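You operate a simulated robot arm through the tools that you are given. There is no shell and no other tool.

Carry out the task below with a simulated robot arm. There is one attempt and no reset: what you move stays moved.

JOB
Lamp off, press the test button, reset the breaker, lamp on again.

The check looks at the end state, three seconds after you hand in, the way a careful person would. Anything else that was tipped, shoved, dropped, spilled or broken makes it a failure.

ROBOT AND FRAMES
A 6-joint arm with a four-finger gripper, fixed in place. Base frame: the origin is on the floor under the middle of its stand, x ahead of it, y to its left, z up. Readings come in m, degrees, newtons and seconds.
With the tool pointing down near the work surface it reaches from about 0.3 to 0.7 m from the base axis. Its first joint turns from -166.0 to 166.0 degrees. Payload 3.43 kg.
The tool frame sits at the grasp point between the pads (the TCP): z along the fingers, y along the line on which they close. The tips reach 0.03 m beyond it. The gripper opens to 0.12 m; its body begins 0.085 m behind the TCP.
Orientation is that of the tool frame in the base frame, as [roll, pitch, yaw] about the fixed x, y, z axes, in that order (R = Rz(yaw) Ry(pitch) Rx(roll)). With the fingers straight down and closing along the base's y, the tool's x points along the base's -x, its y along +y and its z along -z.

CONTROLS
- The arm moves only by the tool move_arm. Its argument "deltas" is a list of rows, each a list of 3 entries, a list of its own where there are three numbers: the finger opening in m, from 0 to 0.12, then the shift along the tool's x, y, z in units of 400 mm (1.0 is 400 mm), then the turn, a rotation vector about the tool's x, y, z in units of 180 degrees (1.0 is 180 degrees). In form: [[claw, [x, y, z], [wx, wy, wz]], ...]. A call has 1 to 20 rows; each row is the pose to reach, as a shift and turn from the pose commanded when the call began, along the tool's axes at that moment. A call with a number of a shift or a turn outside -1 to 1 is refused whole. Rows are played at 5 a second. More than 0.05 m and 8.6 degrees between two rows, or a gripper value outside its range, and nothing of the call is played. Where a pose cannot be reached the arm comes as near as it can. A force on the tool above 40 N (or 10 N above the force at the start of the call, whichever is more), or a blocked arm, ends the call early, and 0.2 s more pass. The fingers move at their own pace (about 0.04 m/s each) and stop on an object; they squeeze with about 34 N. The grip force told is the motor's: it shows also when the fingers shut on nothing. Time passes only in rows, and 0.2 s behind the last, so rows that repeat a pose let the fingers close. It gives the time, the measured TCP pose, the force on the tool (base axes), the opening and the grip force at its end, in the units of the frame above (readings bear some noise), with the torque about the TCP (base axes, N m) and any sound that the robot's microphone picked up.
- Cameras (640 x 400 px; columns grow to the right, rows downward): "scene" is fixed at [0.0495, 0.6503, 1.8476]; the picture's right is [-0.87, -0.50, 0.00], its down [-0.25, 0.44, -0.86] and it looks along [0.43, -0.75, -0.50] (base axes); focal length 330 px, centre (320, 200). "wrist" rides on the gripper at [0.071, -0.017, -0.121] in the tool frame; the picture's right is [0.23, 0.97, 0.00], its down [-0.81, 0.19, -0.55] and it looks along [-0.54, 0.13, 0.83] (tool axes); focal length 275 px, centre (320, 200).
- camera(camera): a new picture of that camera. No time passes.
- move_column(by): moves the trunk up (or, below 0, down) by that many m; the arm rides with it, the base frame stays. It gives what a move gives, with no picture.
- point_at(camera, pixels): there is no depth. For up to 12 entries [column, row, z] of the newest picture of that camera ("zoom" is the newest enlarged one), the place [x, y] in the base frame at which the ray of that pixel passes the height z, good to about 0.002 m. No time passes.
- zoom(camera, box): a new picture of the part [left, top, right, bottom] of that camera's present view, enlarged. No time passes.
- hand_in(): hands the job in; it is judged then, once.

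Leave the gripper open and the arm clear of the work at the hand-in unless told otherwise.

The tools are called as a command line: name --argument value ..., lists and objects as JSON in quotes. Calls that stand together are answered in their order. move_arm: Moves the arm, as the interface text tells. Its arguments: {"type":"object","properties":{"deltas":{"type":"array","items":{"type":"array"}}},"required":["deltas"]} The other tools are called the same way: move_column (by) moves the trunk up or down; camera (camera) takes a picture; point_at (camera, pixels) gives the place at which the rays of pixels pass given heights; zoom (camera, box) takes an enlarged picture of a part of a camera's view; hand_in () hands the job in.

At the start:

```text
clock: 0.0
tool_pos: [0.3732, -0.1415, 1.6027]
tcp_rot: [180.0, 0.0, -179.9]
force: [0.3, 0.6, 0.5]
ft_torque: [-0.01, -0.01, -0.03]
finger_gap: 0.12
grasp_force: 0.1
trunk travel left (down, up): [-0.375, 0.065]
```

scene: 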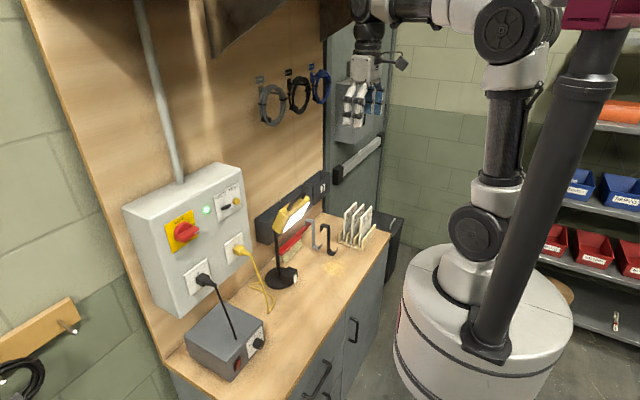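
wrist: 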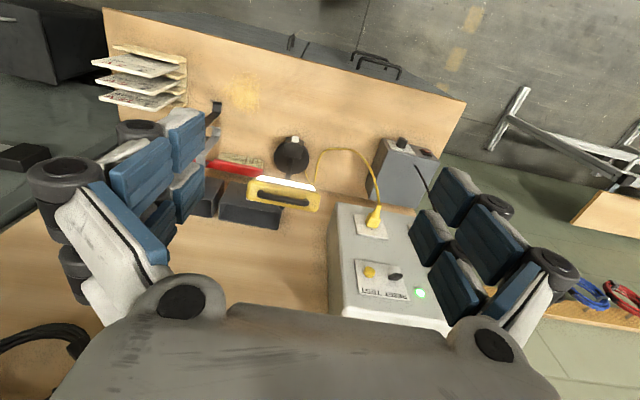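

I see an electrical box on the wall with a red rotary switch on yellow, a green light, an RCD panel with a yellow test button and a dark lever, and a desk lamp that is lit. I'll zoom in on the panel, the lamp and the other devices before I move anything.

zoom --camera "scene" --box '[110, 150, 270, 250]'

zoom --camera "scene" --box '[200, 170, 280, 220]'

zoom --camera "scene" --box '[240, 180, 340, 300]'

zoom --camera "wrist" --box '[320, 200, 480, 300]'

zoom --camera "wrist" --box '[220, 120, 340, 230]'

zoom --camera "scene" --box '[170, 250, 330, 390]'

```text
4.00 times, centred on (190, 200) of scene
```

zoom: 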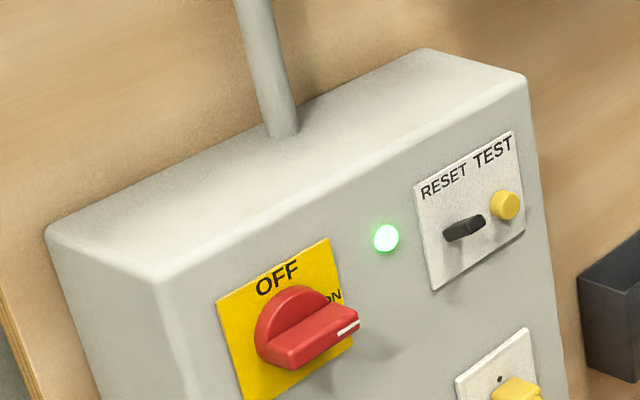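

```text
8.00 times, centred on (240, 195) of scene
```

zoom: 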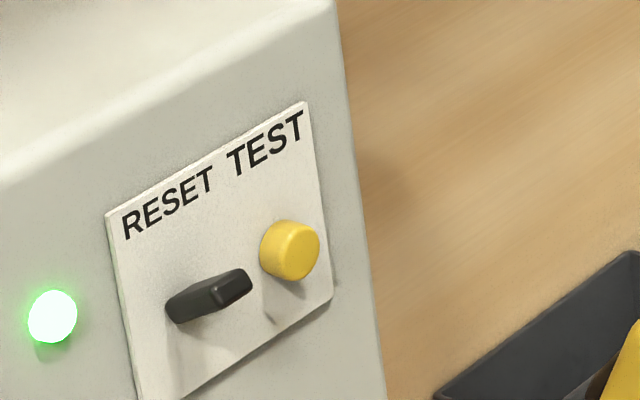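

```text
3.33 times, centred on (290, 240) of scene
```

zoom: 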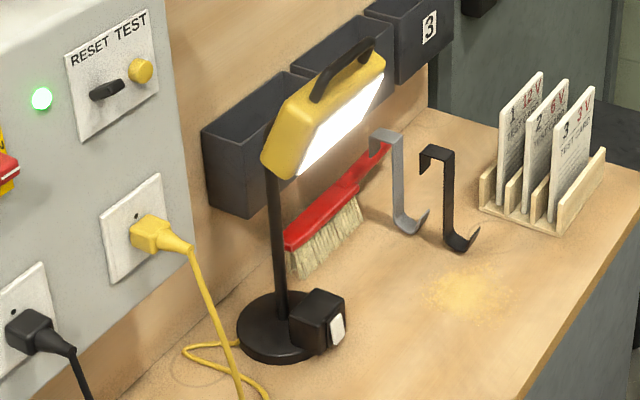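

```text
4.00 times, centred on (400, 250) of wrist
```

zoom: 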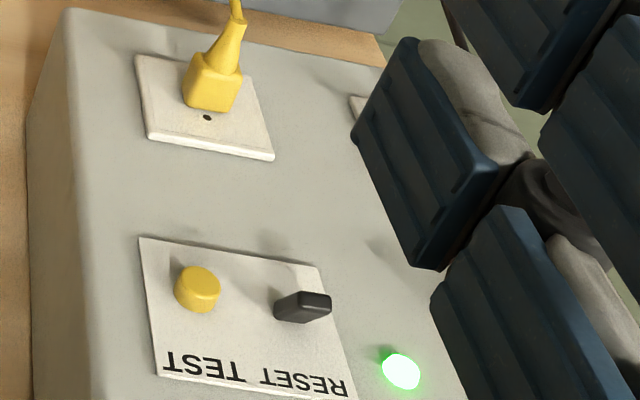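

```text
3.64 times, centred on (280, 175) of wrist
```

zoom: 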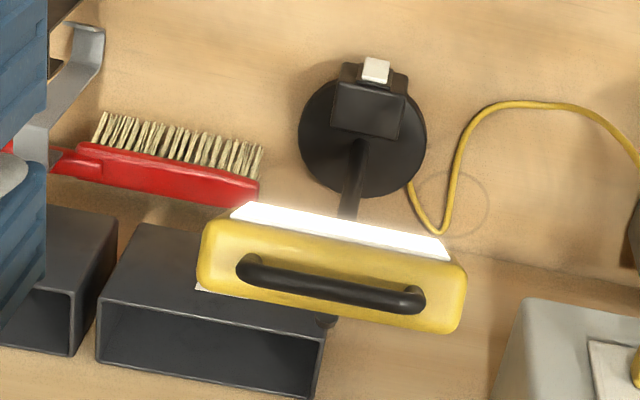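

```text
2.86 times, centred on (250, 320) of scene
```

zoom: 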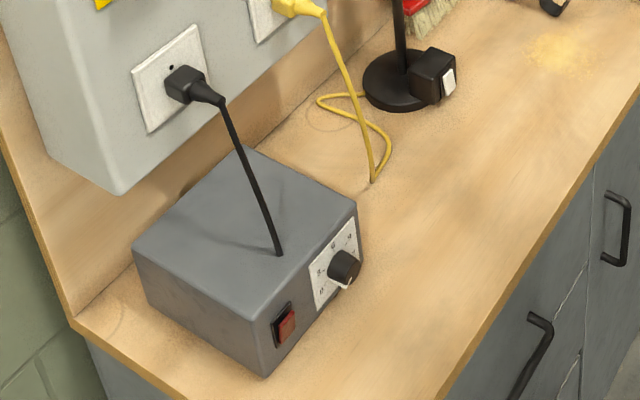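

The lamp has a white rocker switch on its base block. The breaker panel has a black lever marked RESET and a yellow TEST button, and the green light is on. Next I'll locate features by intersecting rays from both cameras at several heights.

point_at --camera "scene" --pixels '[[206.25, 209.25, 1.0], [206.25, 209.25, 1.2], [206.25, 209.25, 1.4], [236.2, 201.2, 1.2], [236.2, 201.2, 1.4], [295.6, 279, 0.8], [295.6, 279, 0.9], [295.6, 279, 1.0], [283, 279, 0.8], [283, 279, 0.9], [228.5, 205.5, 1.2], [228.5, 205.5, 1.4]]'

point_at --camera "wrist" --pixels '[[420, 292.5, 1.0], [420, 292.5, 1.2], [420, 292.5, 1.4], [369.5, 272, 1.2], [369.5, 272, 1.4], [295.4, 139.5, 0.8], [295.4, 139.5, 0.9], [295.4, 139.5, 1.0], [291, 157, 0.8], [291, 157, 0.9], [399, 275, 1.2], [399, 275, 1.4]]'

```text
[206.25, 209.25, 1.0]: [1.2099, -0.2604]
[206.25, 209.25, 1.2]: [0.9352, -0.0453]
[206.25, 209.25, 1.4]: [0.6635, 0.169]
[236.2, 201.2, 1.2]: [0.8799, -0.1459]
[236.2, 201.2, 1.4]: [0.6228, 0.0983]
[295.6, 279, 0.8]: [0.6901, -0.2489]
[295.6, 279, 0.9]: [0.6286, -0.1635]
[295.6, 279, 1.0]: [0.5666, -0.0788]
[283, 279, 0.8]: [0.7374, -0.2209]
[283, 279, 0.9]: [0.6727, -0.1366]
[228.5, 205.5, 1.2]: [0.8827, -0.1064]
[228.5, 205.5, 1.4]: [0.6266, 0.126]
```

```text
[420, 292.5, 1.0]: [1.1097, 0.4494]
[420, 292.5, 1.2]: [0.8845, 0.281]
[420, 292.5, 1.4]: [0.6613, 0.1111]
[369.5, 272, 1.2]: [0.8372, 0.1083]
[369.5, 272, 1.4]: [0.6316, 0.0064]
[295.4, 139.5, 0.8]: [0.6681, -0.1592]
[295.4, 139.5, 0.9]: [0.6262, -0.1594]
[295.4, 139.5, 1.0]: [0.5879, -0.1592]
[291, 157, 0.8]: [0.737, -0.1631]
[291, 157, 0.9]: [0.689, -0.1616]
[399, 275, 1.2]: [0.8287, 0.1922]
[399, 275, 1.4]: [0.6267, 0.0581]
```

The rays put TEST near (0.69, 0.03, 1.35), the RESET lever near (0.67, 0.08, 1.36) and the lamp rocker near (0.63, -0.16, 0.905). Next I'll find the bench height from the stain, scene (333,268) and wrist (243,92), and locate the lamp head and the other obstacles.

point_at --camera "scene" --pixels '[[333.5, 268.5, 0.8], [333.5, 268.5, 0.9], [289, 216, 1.1], [289, 216, 1.2], [305, 199, 1.1], [305, 199, 1.2], [240, 250, 1.1], [240, 250, 1.2], [203, 279, 1.1], [203, 279, 1.2], [186, 232, 1.3], [186, 232, 1.4]]'

point_at --camera "wrist" --pixels '[[243, 92, 0.8], [243, 92, 0.9], [254, 191, 1.1], [254, 191, 1.2], [311, 204, 1.1], [311, 204, 1.2], [375, 217, 1.1], [375, 217, 1.2], [105, 10, 0.85], [465, 100, 0.85], [400, 145, 0.9], [400, 145, 1.0]]'

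zoom --camera "scene" --box '[265, 250, 313, 290]'

zoom --camera "wrist" --box '[265, 125, 325, 165]'

```text
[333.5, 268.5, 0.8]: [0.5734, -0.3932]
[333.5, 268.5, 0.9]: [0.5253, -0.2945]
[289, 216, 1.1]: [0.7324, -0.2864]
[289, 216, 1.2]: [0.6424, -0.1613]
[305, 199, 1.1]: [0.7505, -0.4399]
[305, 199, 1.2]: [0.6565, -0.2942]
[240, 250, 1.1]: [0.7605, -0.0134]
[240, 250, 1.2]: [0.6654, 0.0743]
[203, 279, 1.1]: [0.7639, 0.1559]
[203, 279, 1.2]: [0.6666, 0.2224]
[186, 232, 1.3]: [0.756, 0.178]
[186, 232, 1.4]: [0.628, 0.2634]
```

```text
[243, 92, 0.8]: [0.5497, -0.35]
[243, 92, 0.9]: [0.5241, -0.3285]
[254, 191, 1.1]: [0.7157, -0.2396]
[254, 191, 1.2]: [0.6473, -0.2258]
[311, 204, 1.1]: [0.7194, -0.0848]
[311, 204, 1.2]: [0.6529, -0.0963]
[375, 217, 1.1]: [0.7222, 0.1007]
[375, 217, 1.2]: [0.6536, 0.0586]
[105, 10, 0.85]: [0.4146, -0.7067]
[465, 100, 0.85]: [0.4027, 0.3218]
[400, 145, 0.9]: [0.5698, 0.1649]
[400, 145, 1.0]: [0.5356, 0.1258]
```

```text
10.00 times, centred on (289, 270) of scene
```

zoom: 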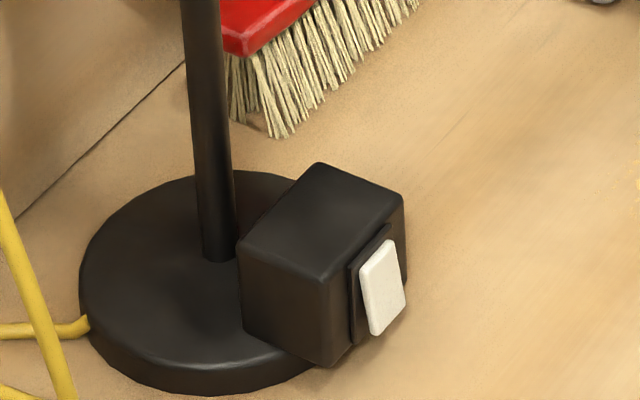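

```text
10.00 times, centred on (295, 145) of wrist
```

zoom: 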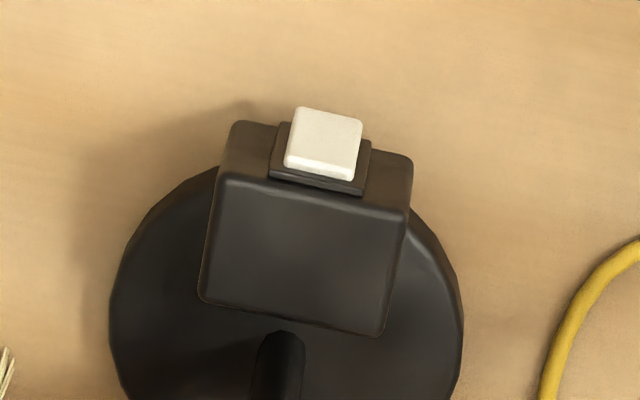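

The bench top comes out at z≈0.86 with its front edge at x≈0.41. The rocker's top looks pushed in and its bottom sticks out, with the lamp lit. I'll close the fingers in the air so I can use the tips as a poker and see their shape.

move_arm --deltas '[[0.0, [0, 0, 0], [0, 0, 0]], [0.0, [0, 0, 0], [0, 0, 0]], [0.0, [0, 0, 0], [0, 0, 0]], [0.0, [0, 0, 0], [0, 0, 0]], [0.0, [0, 0, 0], [0, 0, 0]], [0.0, [0, 0, 0], [0, 0, 0]], [0.0, [0, 0, 0], [0, 0, 0]], [0.0, [0, 0, 0], [0, 0, 0]], [0.0, [0, 0, 0], [0, 0, 0]], [0.0, [0, 0, 0], [0, 0, 0]]]'

camera --camera "wrist"

zoom --camera "scene" --box '[320, 0, 480, 140]'

```text
clock: 2.2
tool_pos: [0.3727, -0.1423, 1.602]
tcp_rot: [179.9, 0.0, 180.0]
force: [-0.3, -0.5, 0.8]
ft_torque: [-0.01, 0.03, 0.01]
finger_gap: 0.0
grasp_force: 33.5
trunk travel left (down, up): [-0.375, 0.065]
```

```text
taken
```

wrist: 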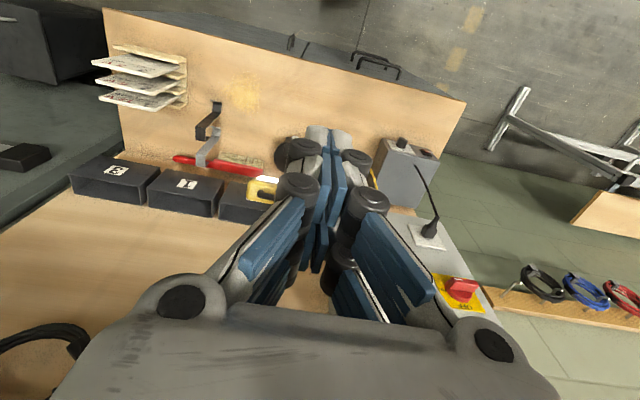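

```text
2.86 times, centred on (400, 70) of scene
```

zoom: 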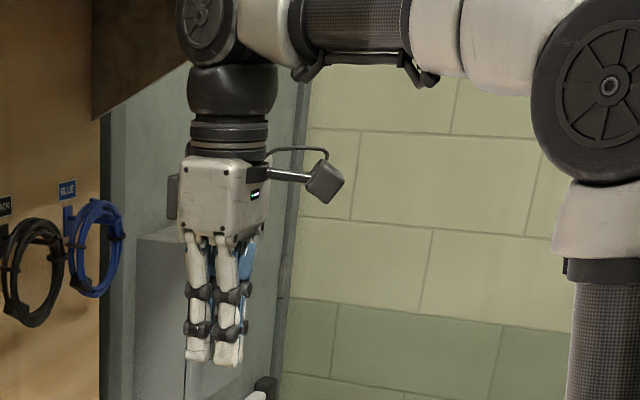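

Closed, the four fingers make two lobes side by side along tool x, each about 2–2.5 cm wide, so I'll poke with a single lobe. The gripper is at z=1.60 with nothing beneath it, so I'll lower the trunk 0.25 m towards working height.

move_column --by -0.25

camera --camera "scene"

camera --camera "wrist"

```text
clock: 4.8
tool_pos: [0.3736, -0.1428, 1.3519]
tcp_rot: [-180.0, 0.0, 180.0]
force: [0.2, -0.4, -0.7]
ft_torque: [0.02, 0.01, 0.01]
finger_gap: 0.0
grasp_force: 33.2
trunk travel left (down, up): [-0.125, 0.315]
```

```text
taken
```

scene: 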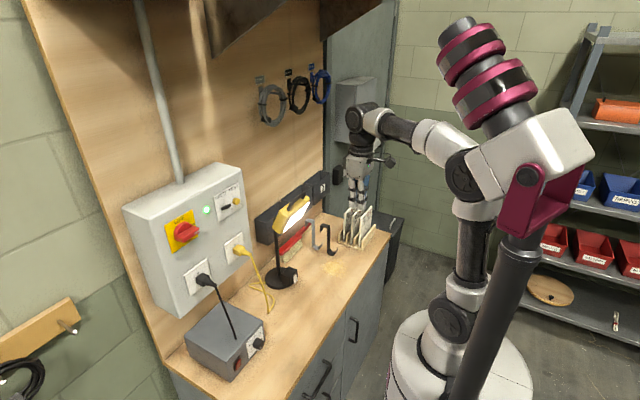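

```text
taken
```

wrist: 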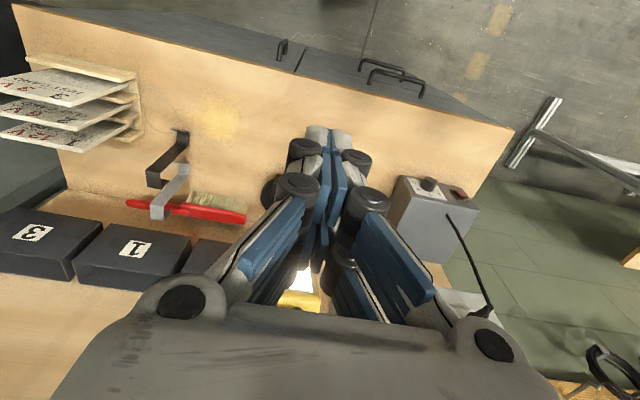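

The trunk is down and the TCP is at z=1.35. Next I'll tilt the tool about 45° forward and down (turn -0.25 about tool y), moving ahead and down a little to about (0.44, -0.16, 1.25). That is well in front of the lamp head.

move_arm --deltas '[[0, [-0.029, -0.007, 0.042], [0, -0.0417, 0]], [0, [-0.058, -0.014, 0.083], [0, -0.0833, 0]], [0, [-0.0875, -0.021, 0.125], [0, -0.125, 0]], [0, [-0.117, -0.028, 0.167], [0, -0.1667, 0]], [0, [-0.146, -0.035, 0.208], [0, -0.2083, 0]], [0, [-0.175, -0.0425, 0.25], [0, -0.25, 0]]]'

camera --camera "scene"

camera --camera "wrist"

```text
clock: 6.2
tool_pos: [0.4443, -0.1578, 1.2517]
tcp_rot: [-179.7, 45.1, -180.0]
force: [-0.4, 0.3, 0.3]
ft_torque: [-0.01, 0.04, -0.02]
finger_gap: 0.0
grasp_force: 33.6
trunk travel left (down, up): [-0.125, 0.315]
```

```text
taken
```

scene: 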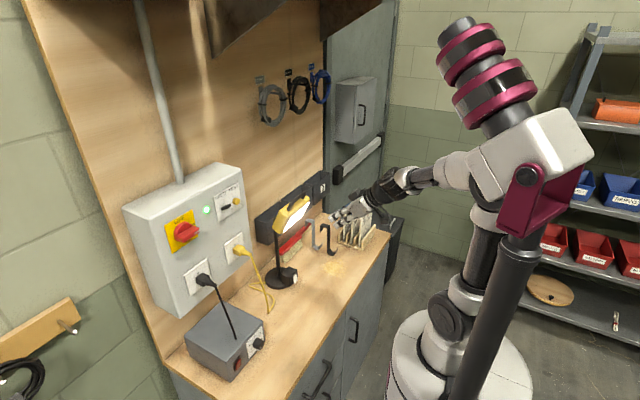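

```text
taken
```

wrist: 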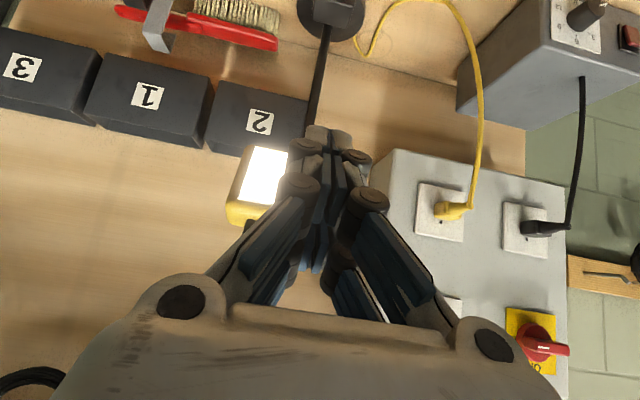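

The arm is tilted 45° and clear of everything. Next I'll go straight down and slightly forward to TCP (0.50, -0.16, 1.00), still about 10 cm in front of the lamp's switch.

move_arm --deltas '[[0, [0.0433, 0, 0.068], [0, 0, 0]], [0, [0.0866, 0, 0.136], [0, 0, 0]], [0, [0.13, 0, 0.204], [0, 0, 0]], [0, [0.173, 0, 0.272], [0, 0, 0]], [0, [0.2166, 0, 0.34], [0, 0, 0]], [0, [0.26, 0, 0.408], [0, 0, 0]], [0, [0.303, 0, 0.476], [0, 0, 0]], [0, [0.3465, 0, 0.5445], [0, 0, 0]]]'

camera --camera "wrist"

camera --camera "scene"

zoom --camera "scene" --box '[240, 180, 360, 300]'

```text
clock: 8.0
tool_pos: [0.4983, -0.157, 0.9964]
tcp_rot: [-180.0, 45.0, 180.0]
force: [0.8, -0.1, 0.5]
ft_torque: [0.01, 0.0, -0.01]
finger_gap: 0.0
grasp_force: 33.3
trunk travel left (down, up): [-0.125, 0.315]
```

```text
taken
```

wrist: 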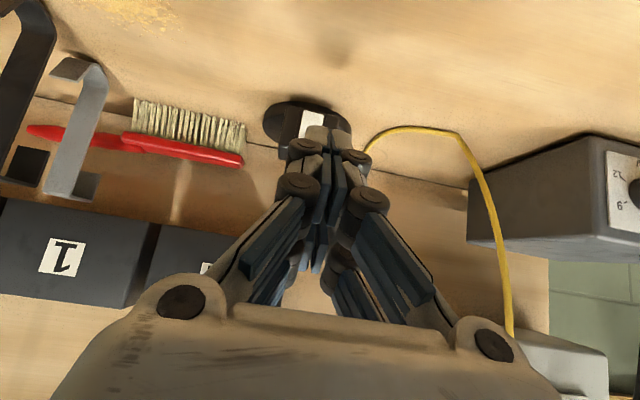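

```text
taken
```

scene: 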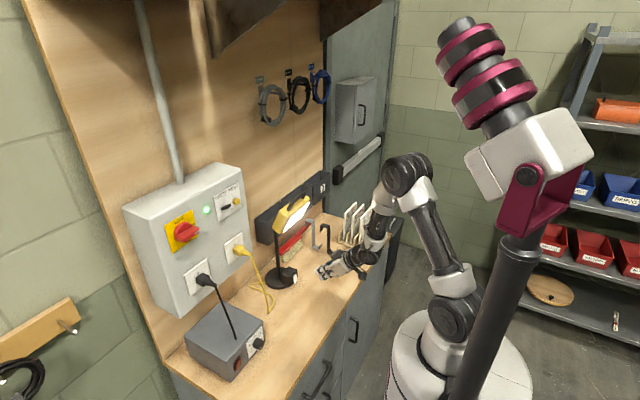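

```text
3.33 times, centred on (300, 240) of scene
```

zoom: 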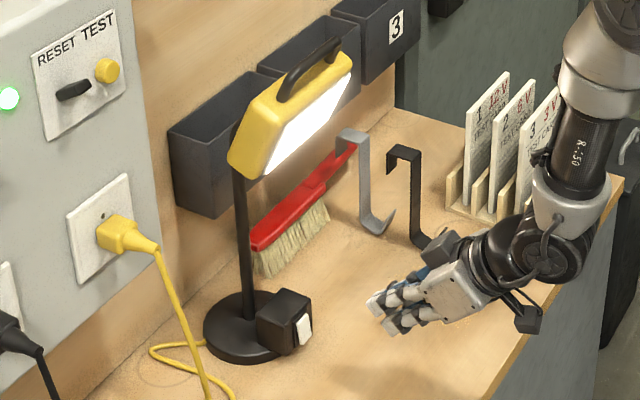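

The switch is visible at wrist (312,122), just left of the fingertips; this view is upside down. I'll zoom in on it from both cameras.

zoom --camera "wrist" --box '[260, 90, 360, 160]'

zoom --camera "scene" --box '[265, 245, 345, 295]'

point_at --camera "wrist" --pixels '[[312, 122, 0.9], [312, 122, 0.91], [312, 122, 0.89]]'

```text
5.71 times, centred on (310, 125) of wrist
```

zoom: 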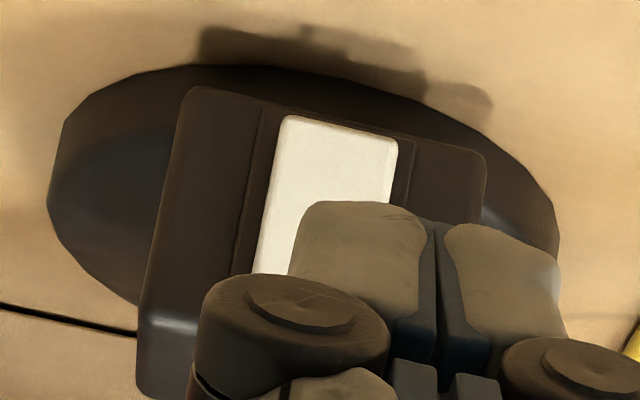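

```text
8.00 times, centred on (305, 270) of scene
```

zoom: 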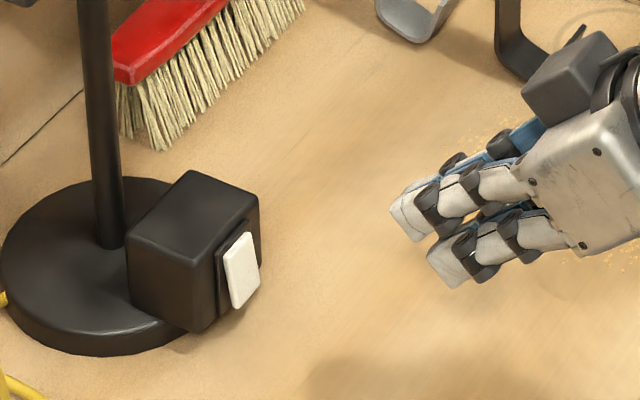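

```text
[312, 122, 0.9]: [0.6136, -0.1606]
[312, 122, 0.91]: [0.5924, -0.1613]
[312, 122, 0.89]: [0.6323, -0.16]
```

The rocker centre is near (0.62, -0.161, 0.905), about 22 mm wide, with its lower edge near z=0.887. With the lobes stacked vertically at this tilt, the lower one would hit the bench. I'll turn the tool +90° about its own axis so the lobes lie along base y, then steepen it 15°.

move_arm --deltas '[[0, [0, 0, 0], [0, 0, 0.0455]], [0, [0, 0, 0], [0, 0, 0.0909]], [0, [0, 0, 0], [0, 0, 0.1364]], [0, [0, 0, 0], [0, 0, 0.1818]], [0, [0, 0, 0], [0, 0, 0.2273]], [0, [0, 0, 0], [0, 0, 0.2727]], [0, [0, 0, 0], [0, 0, 0.3182]], [0, [0, 0, 0], [0, 0, 0.3636]], [0, [0, 0, 0], [0, 0, 0.4091]], [0, [0, 0, 0], [0, 0, 0.4545]], [0, [0, 0, 0], [0, 0, 0.5]], [0, [0, 0, 0], [0, 0, 0.5]]]'

move_arm --deltas '[[0, [0, 0, 0], [0.0278, 0, 0]], [0, [0, 0, 0], [0.0556, 0, 0]], [0, [0, 0, 0], [0.0833, 0, 0]], [0, [0, 0, 0], [0.0833, 0, 0]]]'

camera --camera "wrist"

camera --camera "scene"

```text
clock: 10.6
tool_pos: [0.4991, -0.1585, 0.9987]
tcp_rot: [135.0, -0.1, 90.0]
force: [0.3, -0.3, -0.7]
ft_torque: [-0.02, -0.01, 0.02]
finger_gap: 0.0
grasp_force: 33.6
trunk travel left (down, up): [-0.125, 0.315]
```

```text
clock: 11.6
tool_pos: [0.4982, -0.1572, 0.9998]
tcp_rot: [150.0, 0.0, 90.0]
force: [-0.4, -0.8, 0.5]
ft_torque: [-0.03, 0.01, 0.0]
finger_gap: 0.0
grasp_force: 33.6
trunk travel left (down, up): [-0.125, 0.315]
```

```text
taken
```

wrist: 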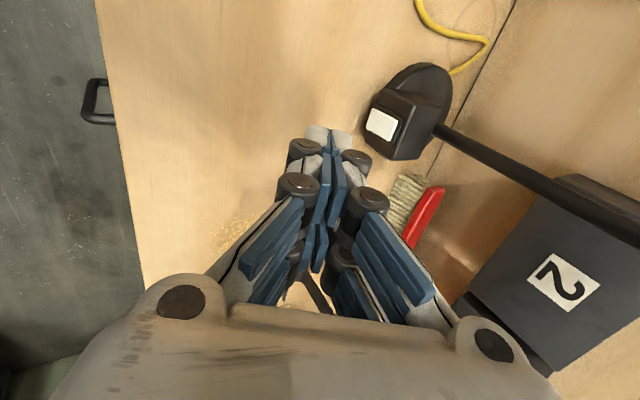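

```text
taken
```

scene: 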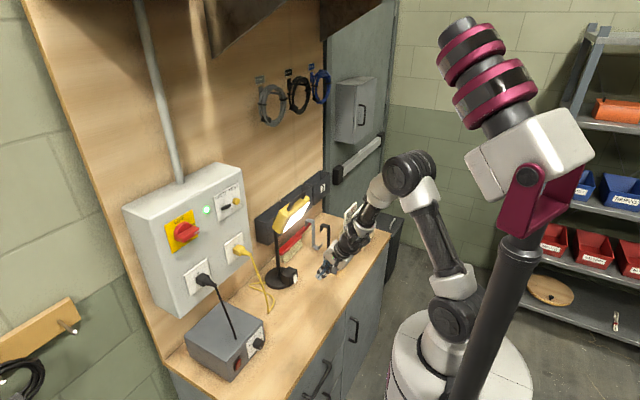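

Now the wrist camera sees both the rocker at (381,124) and the fingertips at (328,135). I'll zoom in to measure the rocker accurately.

zoom --camera "wrist" --box '[300, 80, 420, 155]'

zoom --camera "scene" --box '[270, 245, 350, 295]'

point_at --camera "wrist" --pixels '[[381, 124, 0.9], [381, 124, 0.91], [381, 124, 0.89]]'

```text
5.33 times, centred on (360, 118) of wrist
```

zoom: 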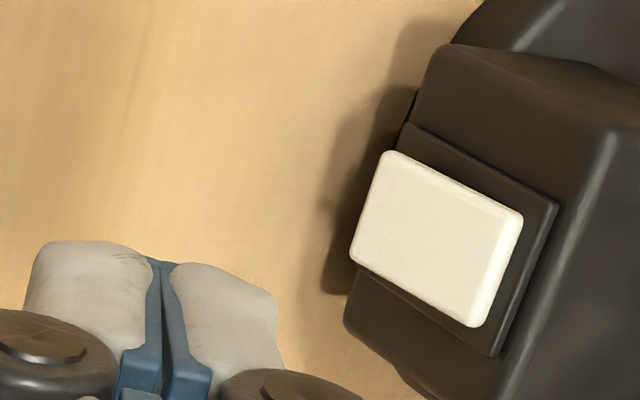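

```text
8.00 times, centred on (310, 270) of scene
```

zoom: 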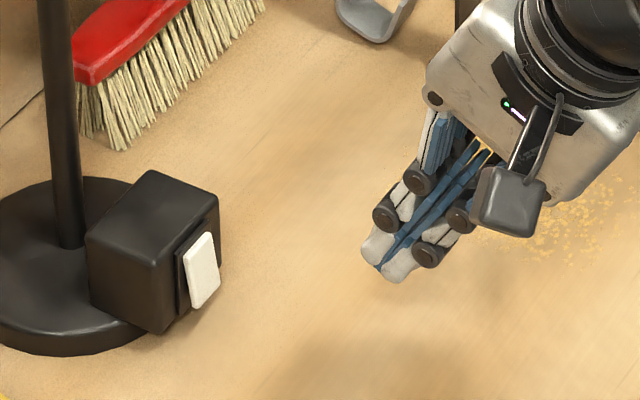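

```text
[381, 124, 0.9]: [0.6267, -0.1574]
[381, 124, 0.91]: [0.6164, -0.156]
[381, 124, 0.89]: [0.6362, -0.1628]
```

The rocker's lower edge is at about (0.625, -0.159, 0.888) and its upper edge at about (0.629, -0.159, 0.922). The bottom sticks out, so OFF means pressing the lower half. I'll move the lobe nearest the camera to about 2.5 cm in front of the lower half, at TCP (0.575, -0.1755, 0.910).

move_arm --deltas '[[0, [-0.0093, 0.0107, 0.0578], [0, 0, 0]], [0, [-0.0185, 0.0214, 0.1156], [0, 0, 0]], [0, [-0.0278, 0.0321, 0.1734], [0, 0, 0]], [0, [-0.037, 0.0428, 0.2312], [0, 0, 0]], [0, [-0.0463, 0.0535, 0.289], [0, 0, 0]], [0, [-0.0463, 0.0535, 0.289], [0, 0, 0]]]'

camera --camera "wrist"

zoom --camera "wrist" --box '[290, 80, 410, 155]'

zoom --camera "scene" --box '[260, 240, 340, 290]'

```text
clock: 13.0
tool_pos: [0.5752, -0.1778, 0.9113]
tcp_rot: [150.0, 0.0, 90.1]
force: [0.3, 0.6, 0.4]
ft_torque: [0.0, -0.01, -0.01]
finger_gap: 0.0
grasp_force: 33.5
trunk travel left (down, up): [-0.125, 0.315]
```

```text
taken
```

wrist: 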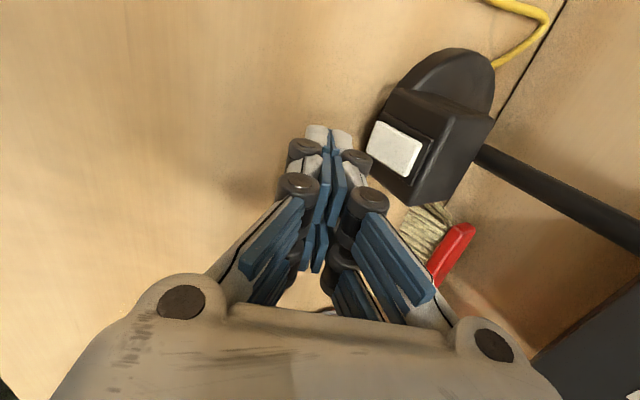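

```text
5.33 times, centred on (350, 118) of wrist
```

zoom: 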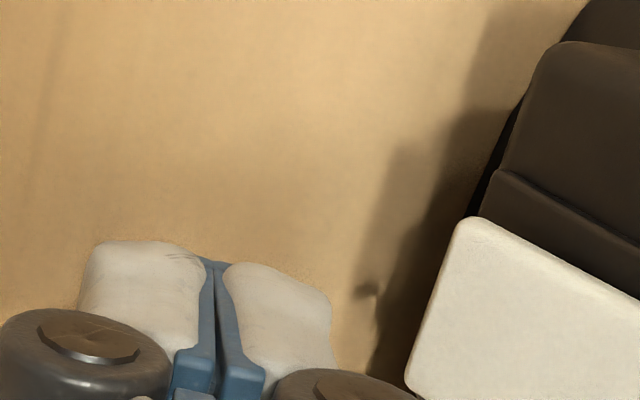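

```text
8.00 times, centred on (300, 265) of scene
```

zoom: 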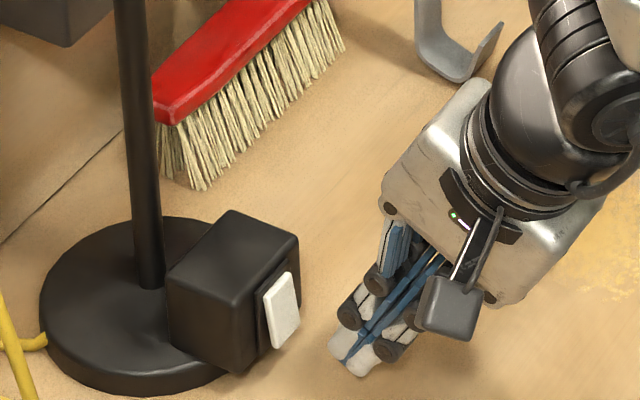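

The lobe tip projects to about (0.596, -0.160, 0.889), which matches what I see, so it is lined up with the rocker's lower half. I'll creep forward in +x by 18 mm in small rows and watch the force.

move_arm --deltas '[[0, [0, 0.0078, 0.0045], [0, 0, 0]], [0, [0, 0.0156, 0.009], [0, 0, 0]], [0, [0, 0.0234, 0.0135], [0, 0, 0]], [0, [0, 0.0312, 0.018], [0, 0, 0]], [0, [0, 0.039, 0.0225], [0, 0, 0]]]'

camera --camera "wrist"

zoom --camera "wrist" --box '[290, 80, 410, 155]'

zoom --camera "scene" --box '[260, 240, 340, 290]'

```text
clock: 14.2
tool_pos: [0.5938, -0.1778, 0.9112]
tcp_rot: [149.9, -0.1, 89.9]
force: [-0.1, 0.0, 0.0]
ft_torque: [-0.02, -0.03, 0.02]
finger_gap: 0.0
grasp_force: 33.4
trunk travel left (down, up): [-0.125, 0.315]
```

```text
taken
```

wrist: 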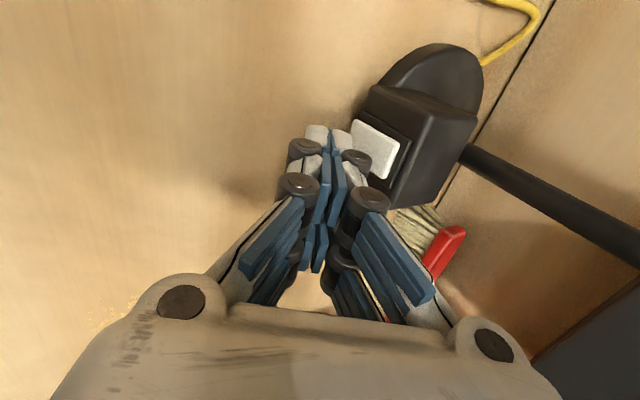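

```text
5.33 times, centred on (350, 118) of wrist
```

zoom: 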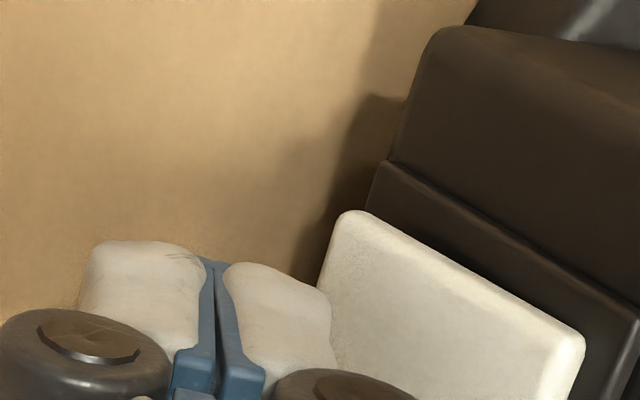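

```text
8.00 times, centred on (300, 265) of scene
```

zoom: 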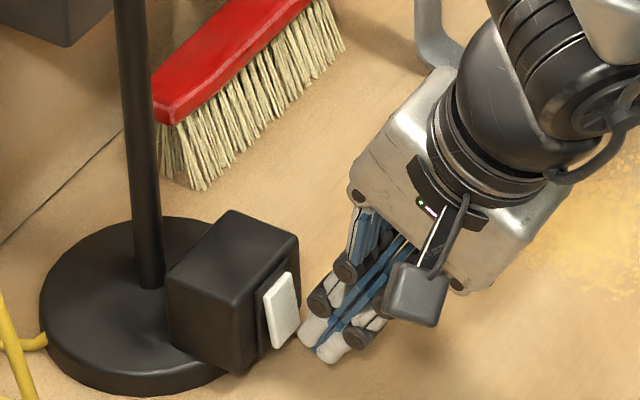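

No contact yet, with forces near zero. In the wrist zoom the lobe sits a few mm to the -y side of the rocker, so I'll shift +5 mm in y and then creep another 4 mm forward.

move_arm --deltas '[[0, [0.0125, 0, 0], [0, 0, 0]], [0, [0.0125, 0.0043, 0.0025], [0, 0, 0]], [0, [0.0125, 0.0087, 0.005], [0, 0, 0]]]'

camera --camera "wrist"

zoom --camera "wrist" --box '[290, 80, 410, 155]'

zoom --camera "scene" --box '[260, 240, 340, 290]'

```text
clock: 15.0
tool_pos: [0.5971, -0.1719, 0.91]
tcp_rot: [150.1, 0.0, 90.1]
force: [0.2, 0.6, 0.3]
ft_torque: [0.0, -0.02, -0.01]
finger_gap: 0.0001
grasp_force: 32.8
trunk travel left (down, up): [-0.125, 0.315]
```

```text
taken
```

wrist: 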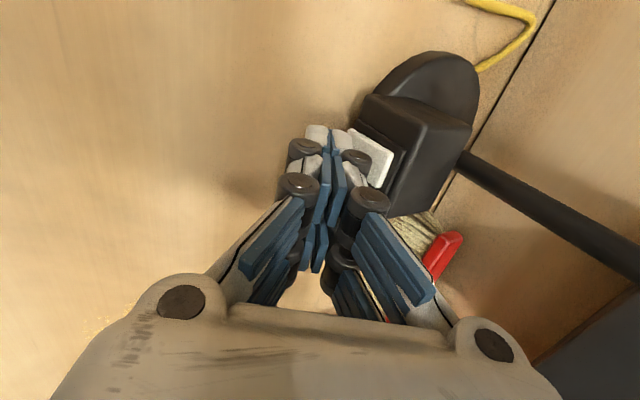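

```text
5.33 times, centred on (350, 118) of wrist
```

zoom: 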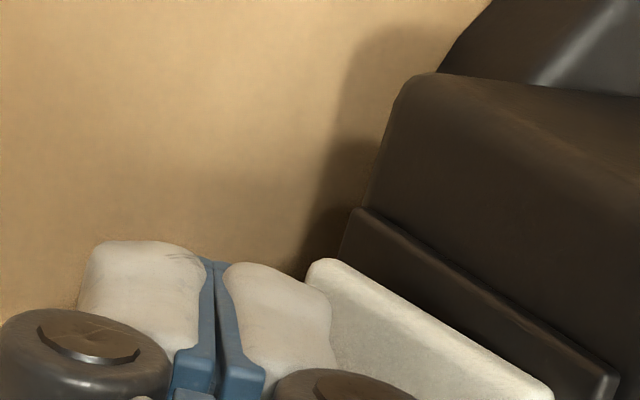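

```text
8.00 times, centred on (300, 265) of scene
```

zoom: 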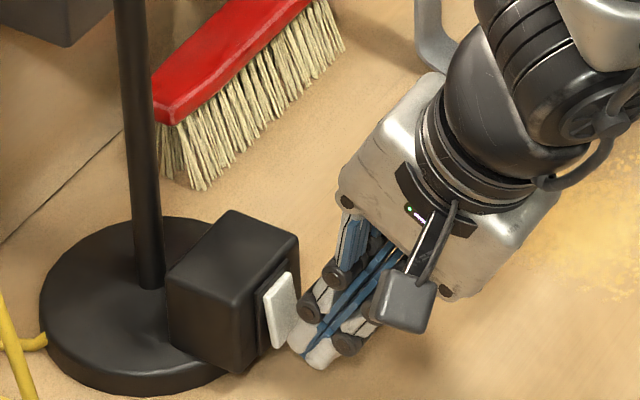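

Nearly touching and no force yet. I'll go on in +x by 4 mm.

move_arm --deltas '[[0, [0, 0.0043, 0.0025], [0, 0, 0]], [0, [0, 0.0087, 0.005], [0, 0, 0]]]'

camera --camera "wrist"

zoom --camera "scene" --box '[250, 190, 330, 290]'

```text
clock: 15.6
tool_pos: [0.5991, -0.1718, 0.9114]
tcp_rot: [150.0, 0.0, 89.9]
force: [0.1, 0.7, -0.4]
ft_torque: [0.01, 0.0, -0.01]
finger_gap: 0.0001
grasp_force: 33.7
trunk travel left (down, up): [-0.125, 0.315]
```

```text
taken
```

wrist: 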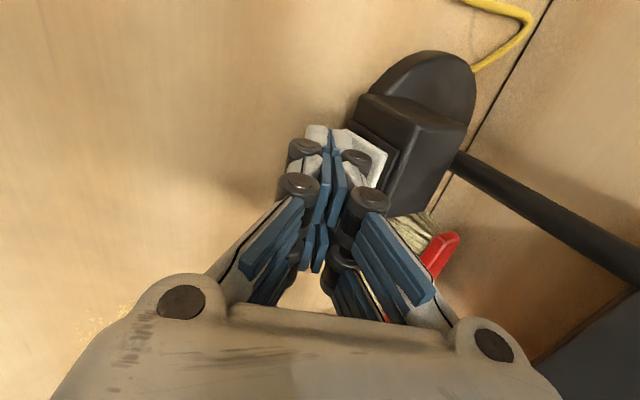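

```text
4.00 times, centred on (290, 240) of scene
```

zoom: 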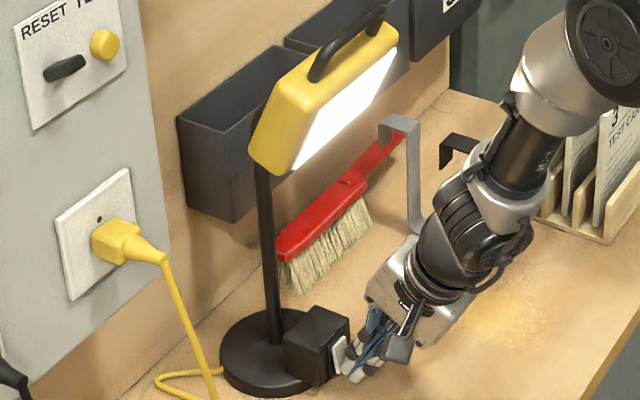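

Still no force, and the lamp is lit. Another 3 mm forward.

move_arm --deltas '[[0, [0, 0.0032, 0.0019], [0, 0, 0]], [0, [0, 0.0065, 0.0038], [0, 0, 0]]]'

zoom --camera "scene" --box '[250, 190, 330, 290]'

zoom --camera "wrist" --box '[290, 80, 410, 155]'

```text
clock: 16.2
tool_pos: [0.6039, -0.1723, 0.9124]
tcp_rot: [149.9, 0.0, 90.2]
force: [-2.5, -0.4, -0.2]
ft_torque: [-0.04, 0.04, -0.01]
finger_gap: 0.0
grasp_force: 33.5
trunk travel left (down, up): [-0.125, 0.315]
```

```text
4.00 times, centred on (290, 240) of scene
```

zoom: 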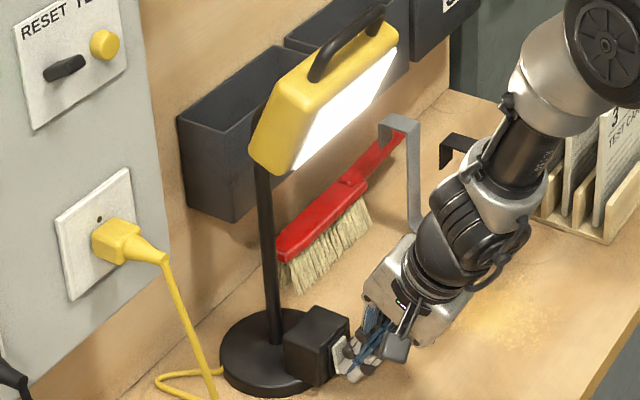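

```text
5.33 times, centred on (350, 118) of wrist
```

zoom: 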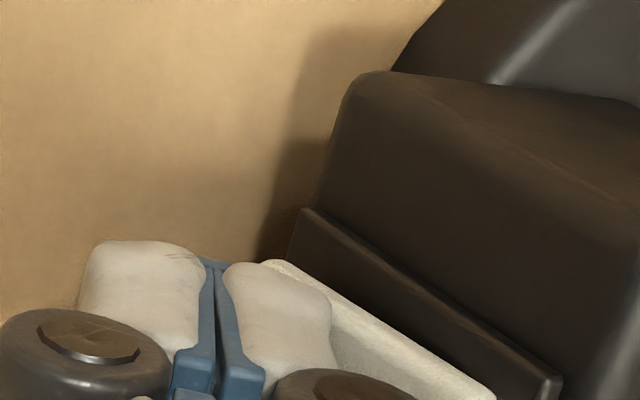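

Contact, about 2.5 N. I'll push 2 mm further.

move_arm --deltas '[[0, [0, 0.0022, 0.0012], [0, 0, 0]], [0, [0, 0.0043, 0.0025], [0, 0, 0]]]'

zoom --camera "scene" --box '[250, 190, 330, 290]'

zoom --camera "wrist" --box '[290, 80, 410, 155]'

```text
clock: 16.8
tool_pos: [0.6043, -0.1708, 0.9109]
tcp_rot: [150.1, 0.0, 90.1]
force: [-5.6, -0.3, -1.6]
ft_torque: [0.0, 0.15, 0.06]
finger_gap: 0.0
grasp_force: 32.6
trunk travel left (down, up): [-0.125, 0.315]
```

```text
4.00 times, centred on (290, 240) of scene
```

zoom: 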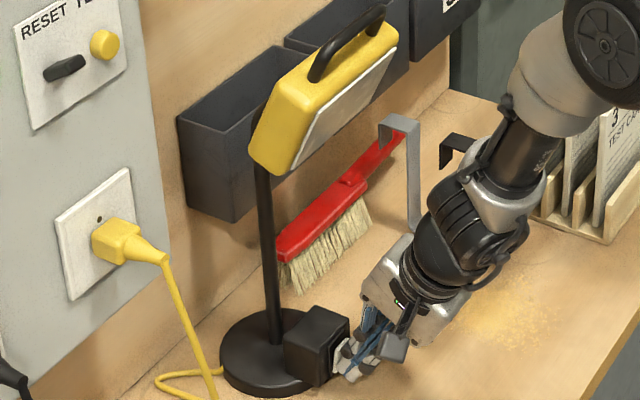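

```text
5.33 times, centred on (350, 118) of wrist
```

zoom: 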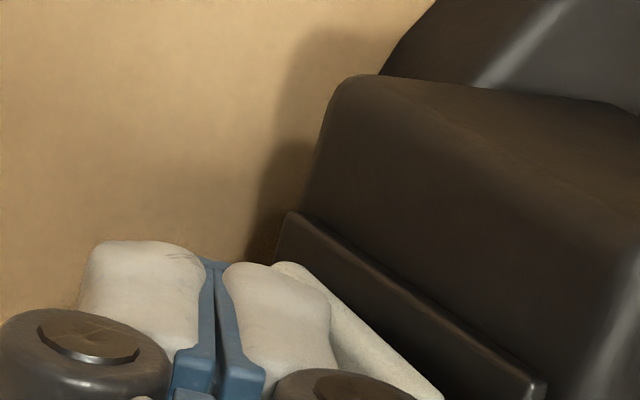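

The lamp went off at about 5.6 N. I'll back straight off 30 mm in -x and check that it stays off and hasn't moved.

move_arm --deltas '[[0, [0, -0.0108, -0.0063], [0, 0, 0]], [0, [0, -0.0325, -0.0188], [0, 0, 0]], [0, [0, -0.065, -0.0375], [0, 0, 0]], [0, [0, -0.065, -0.0375], [0, 0, 0]]]'

camera --camera "scene"

camera --camera "wrist"

zoom --camera "scene" --box '[250, 190, 330, 290]'

zoom --camera "scene" --box '[260, 240, 340, 290]'

zoom --camera "wrist" --box '[310, 80, 430, 155]'

```text
clock: 17.8
tool_pos: [0.5759, -0.1724, 0.91]
tcp_rot: [150.0, 0.0, 89.9]
force: [0.1, 0.5, 0.4]
ft_torque: [0.03, 0.01, -0.03]
finger_gap: 0.0
grasp_force: 33.3
trunk travel left (down, up): [-0.125, 0.315]
```

```text
taken
```

scene: 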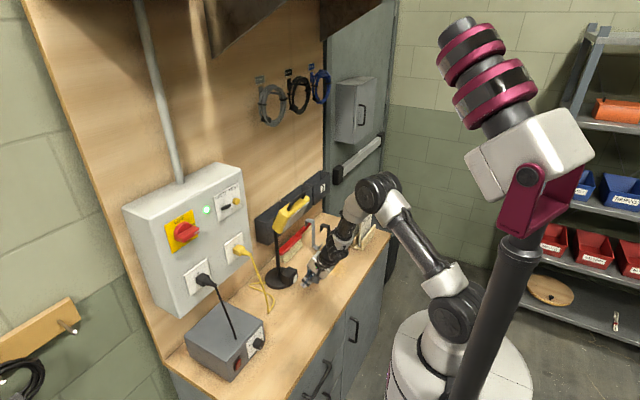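

```text
taken
```

wrist: 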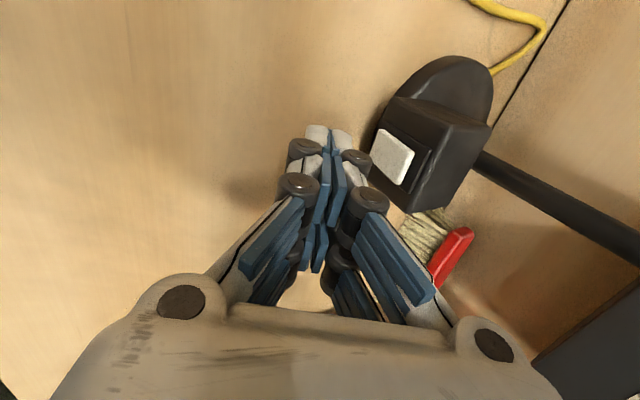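

```text
4.00 times, centred on (290, 240) of scene
```

zoom: 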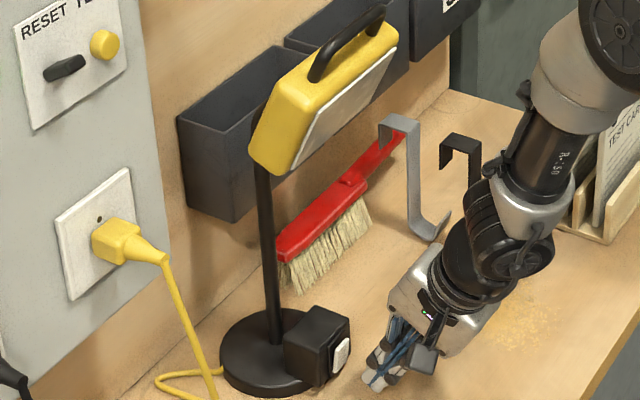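

```text
8.00 times, centred on (300, 265) of scene
```

zoom: 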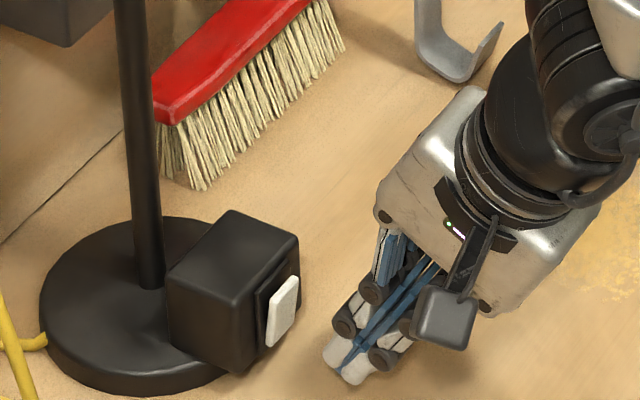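

```text
5.33 times, centred on (370, 118) of wrist
```

zoom: 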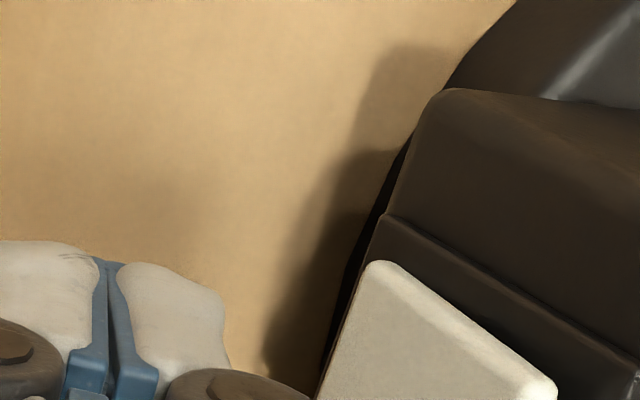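

The lamp is off and its base hasn't shifted. Next is the panel. I'll retreat back and up, then move sideways away from the lamp head, ending near (0.43, -0.05, 1.28).

move_arm --deltas '[[0, [0, -0.0516, -0.0731], [0, 0, 0]], [0, [0, -0.1033, -0.1463], [0, 0, 0]], [0, [0, -0.1549, -0.2194], [0, 0, 0]], [0, [0, -0.2065, -0.2925], [0, 0, 0]], [0, [0.0375, -0.1635, -0.3795], [0, 0, 0]], [0, [0.075, -0.1205, -0.4665], [0, 0, 0]], [0, [0.1125, -0.0775, -0.5535], [0, 0, 0]], [0, [0.15, -0.0345, -0.6405], [0, 0, 0]], [0, [0.1875, 0.0085, -0.7275], [0, 0, 0]], [0, [0.225, 0.0515, -0.8145], [0, 0, 0]], [0, [0.2625, 0.0945, -0.9015], [0, 0, 0]], [0, [0.3, 0.1375, -0.9885], [0, 0, 0]], [0, [0.3, 0.1375, -0.9885], [0, 0, 0]]]'

camera --camera "scene"

```text
clock: 20.6
tool_pos: [0.4268, -0.0532, 1.2835]
tcp_rot: [150.0, 0.0, 89.9]
force: [0.2, 0.7, -0.6]
ft_torque: [0.0, 0.03, 0.0]
finger_gap: 0.0
grasp_force: 33.1
trunk travel left (down, up): [-0.125, 0.315]
```

```text
taken
```

scene: 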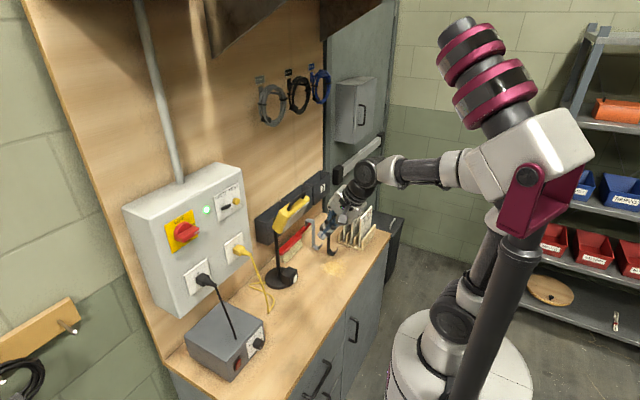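

The arm is clear. Next I'll tilt the tool up to horizontal, pointing +x, while moving to about (0.51, 0.017, 1.345), facing the TEST button and still about 15 cm away.

move_arm --deltas '[[0, [0.0194, 0.0276, -0.0033], [-0.037, 0, 0]], [0, [0.0389, 0.0551, -0.0067], [-0.0741, 0, 0]], [0, [0.0583, 0.0827, -0.01], [-0.1111, 0, 0]], [0, [0.0778, 0.1102, -0.0133], [-0.1481, 0, 0]], [0, [0.0972, 0.1378, -0.0167], [-0.1852, 0, 0]], [0, [0.1167, 0.1653, -0.02], [-0.2222, 0, 0]], [0, [0.1361, 0.1929, -0.0233], [-0.2593, 0, 0]], [0, [0.1556, 0.2204, -0.0267], [-0.2963, 0, 0]], [0, [0.175, 0.248, -0.03], [-0.3333, 0, 0]], [0, [0.175, 0.248, -0.03], [-0.3333, 0, 0]]]'

camera --camera "scene"

camera --camera "wrist"

```text
clock: 22.8
tool_pos: [0.4988, -0.0414, 1.3552]
tcp_rot: [89.9, 0.1, 90.5]
force: [-0.1, -0.5, 0.2]
ft_torque: [0.0, -0.05, -0.01]
finger_gap: 0.0002
grasp_force: 33.1
out of reach, approached as far as the arm can: row 5, 6, 7, 8, 9, 10
trunk travel left (down, up): [-0.125, 0.315]
```

```text
taken
```

scene: 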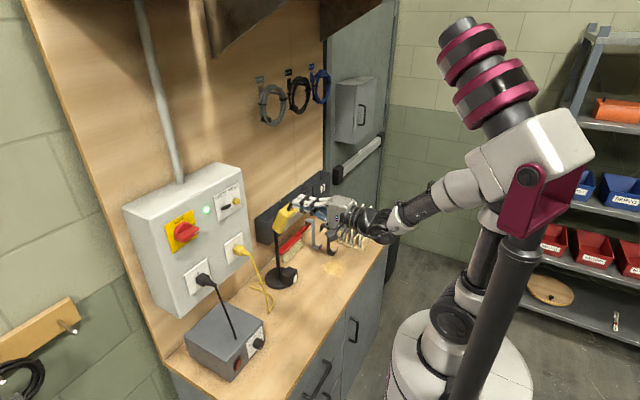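

```text
taken
```

wrist: 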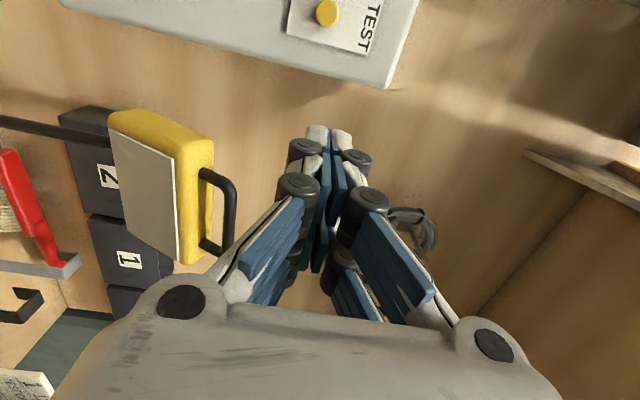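

The tool is now horizontal, but it stopped at y=-0.041 because the wrist is folded too close to the base to go further. The gripper is free with nothing below it at x≈0.5, so I'll lower the trunk 0.12 m to give the arm room.

move_column --by -0.12

camera --camera "scene"

```text
clock: 24.3
tool_pos: [0.4993, -0.0424, 1.236]
tcp_rot: [90.1, -0.1, 90.5]
force: [-0.3, 0.0, 0.4]
ft_torque: [0.0, 0.01, 0.02]
finger_gap: 0.0001
grasp_force: 33.2
trunk travel left (down, up): [-0.005, 0.435]
```

```text
taken
```

scene: 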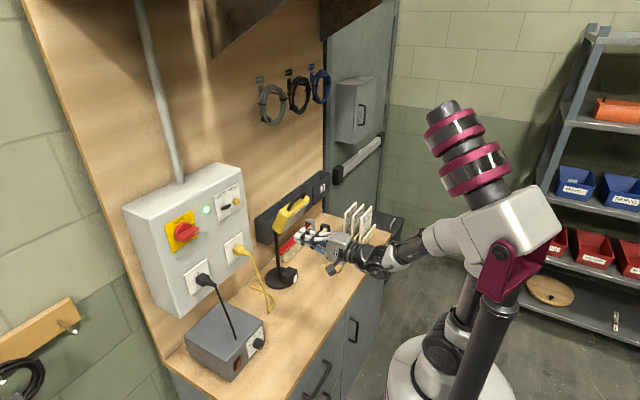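

Now the tool axes are x=+y, y=+z, z=+x in the base frame. I'll raise the gripper 0.10 m in place and see which commanded pose it starts from.

move_arm --deltas '[[0, [0, 0.0625, 0], [0, 0, 0]], [0, [0, 0.125, 0], [0, 0, 0]], [0, [0, 0.1875, 0], [0, 0, 0]], [0, [0, 0.25, 0], [0, 0, 0]], [0, [0, 0.25, 0], [0, 0, 0]]]'

```text
clock: 25.5
tool_pos: [0.5012, -0.0406, 1.3356]
tcp_rot: [90.1, -0.1, 90.5]
force: [0.2, 1.0, -0.3]
ft_torque: [0.01, 0.01, 0.01]
finger_gap: 0.0
grasp_force: 33.2
trunk travel left (down, up): [-0.005, 0.435]
```

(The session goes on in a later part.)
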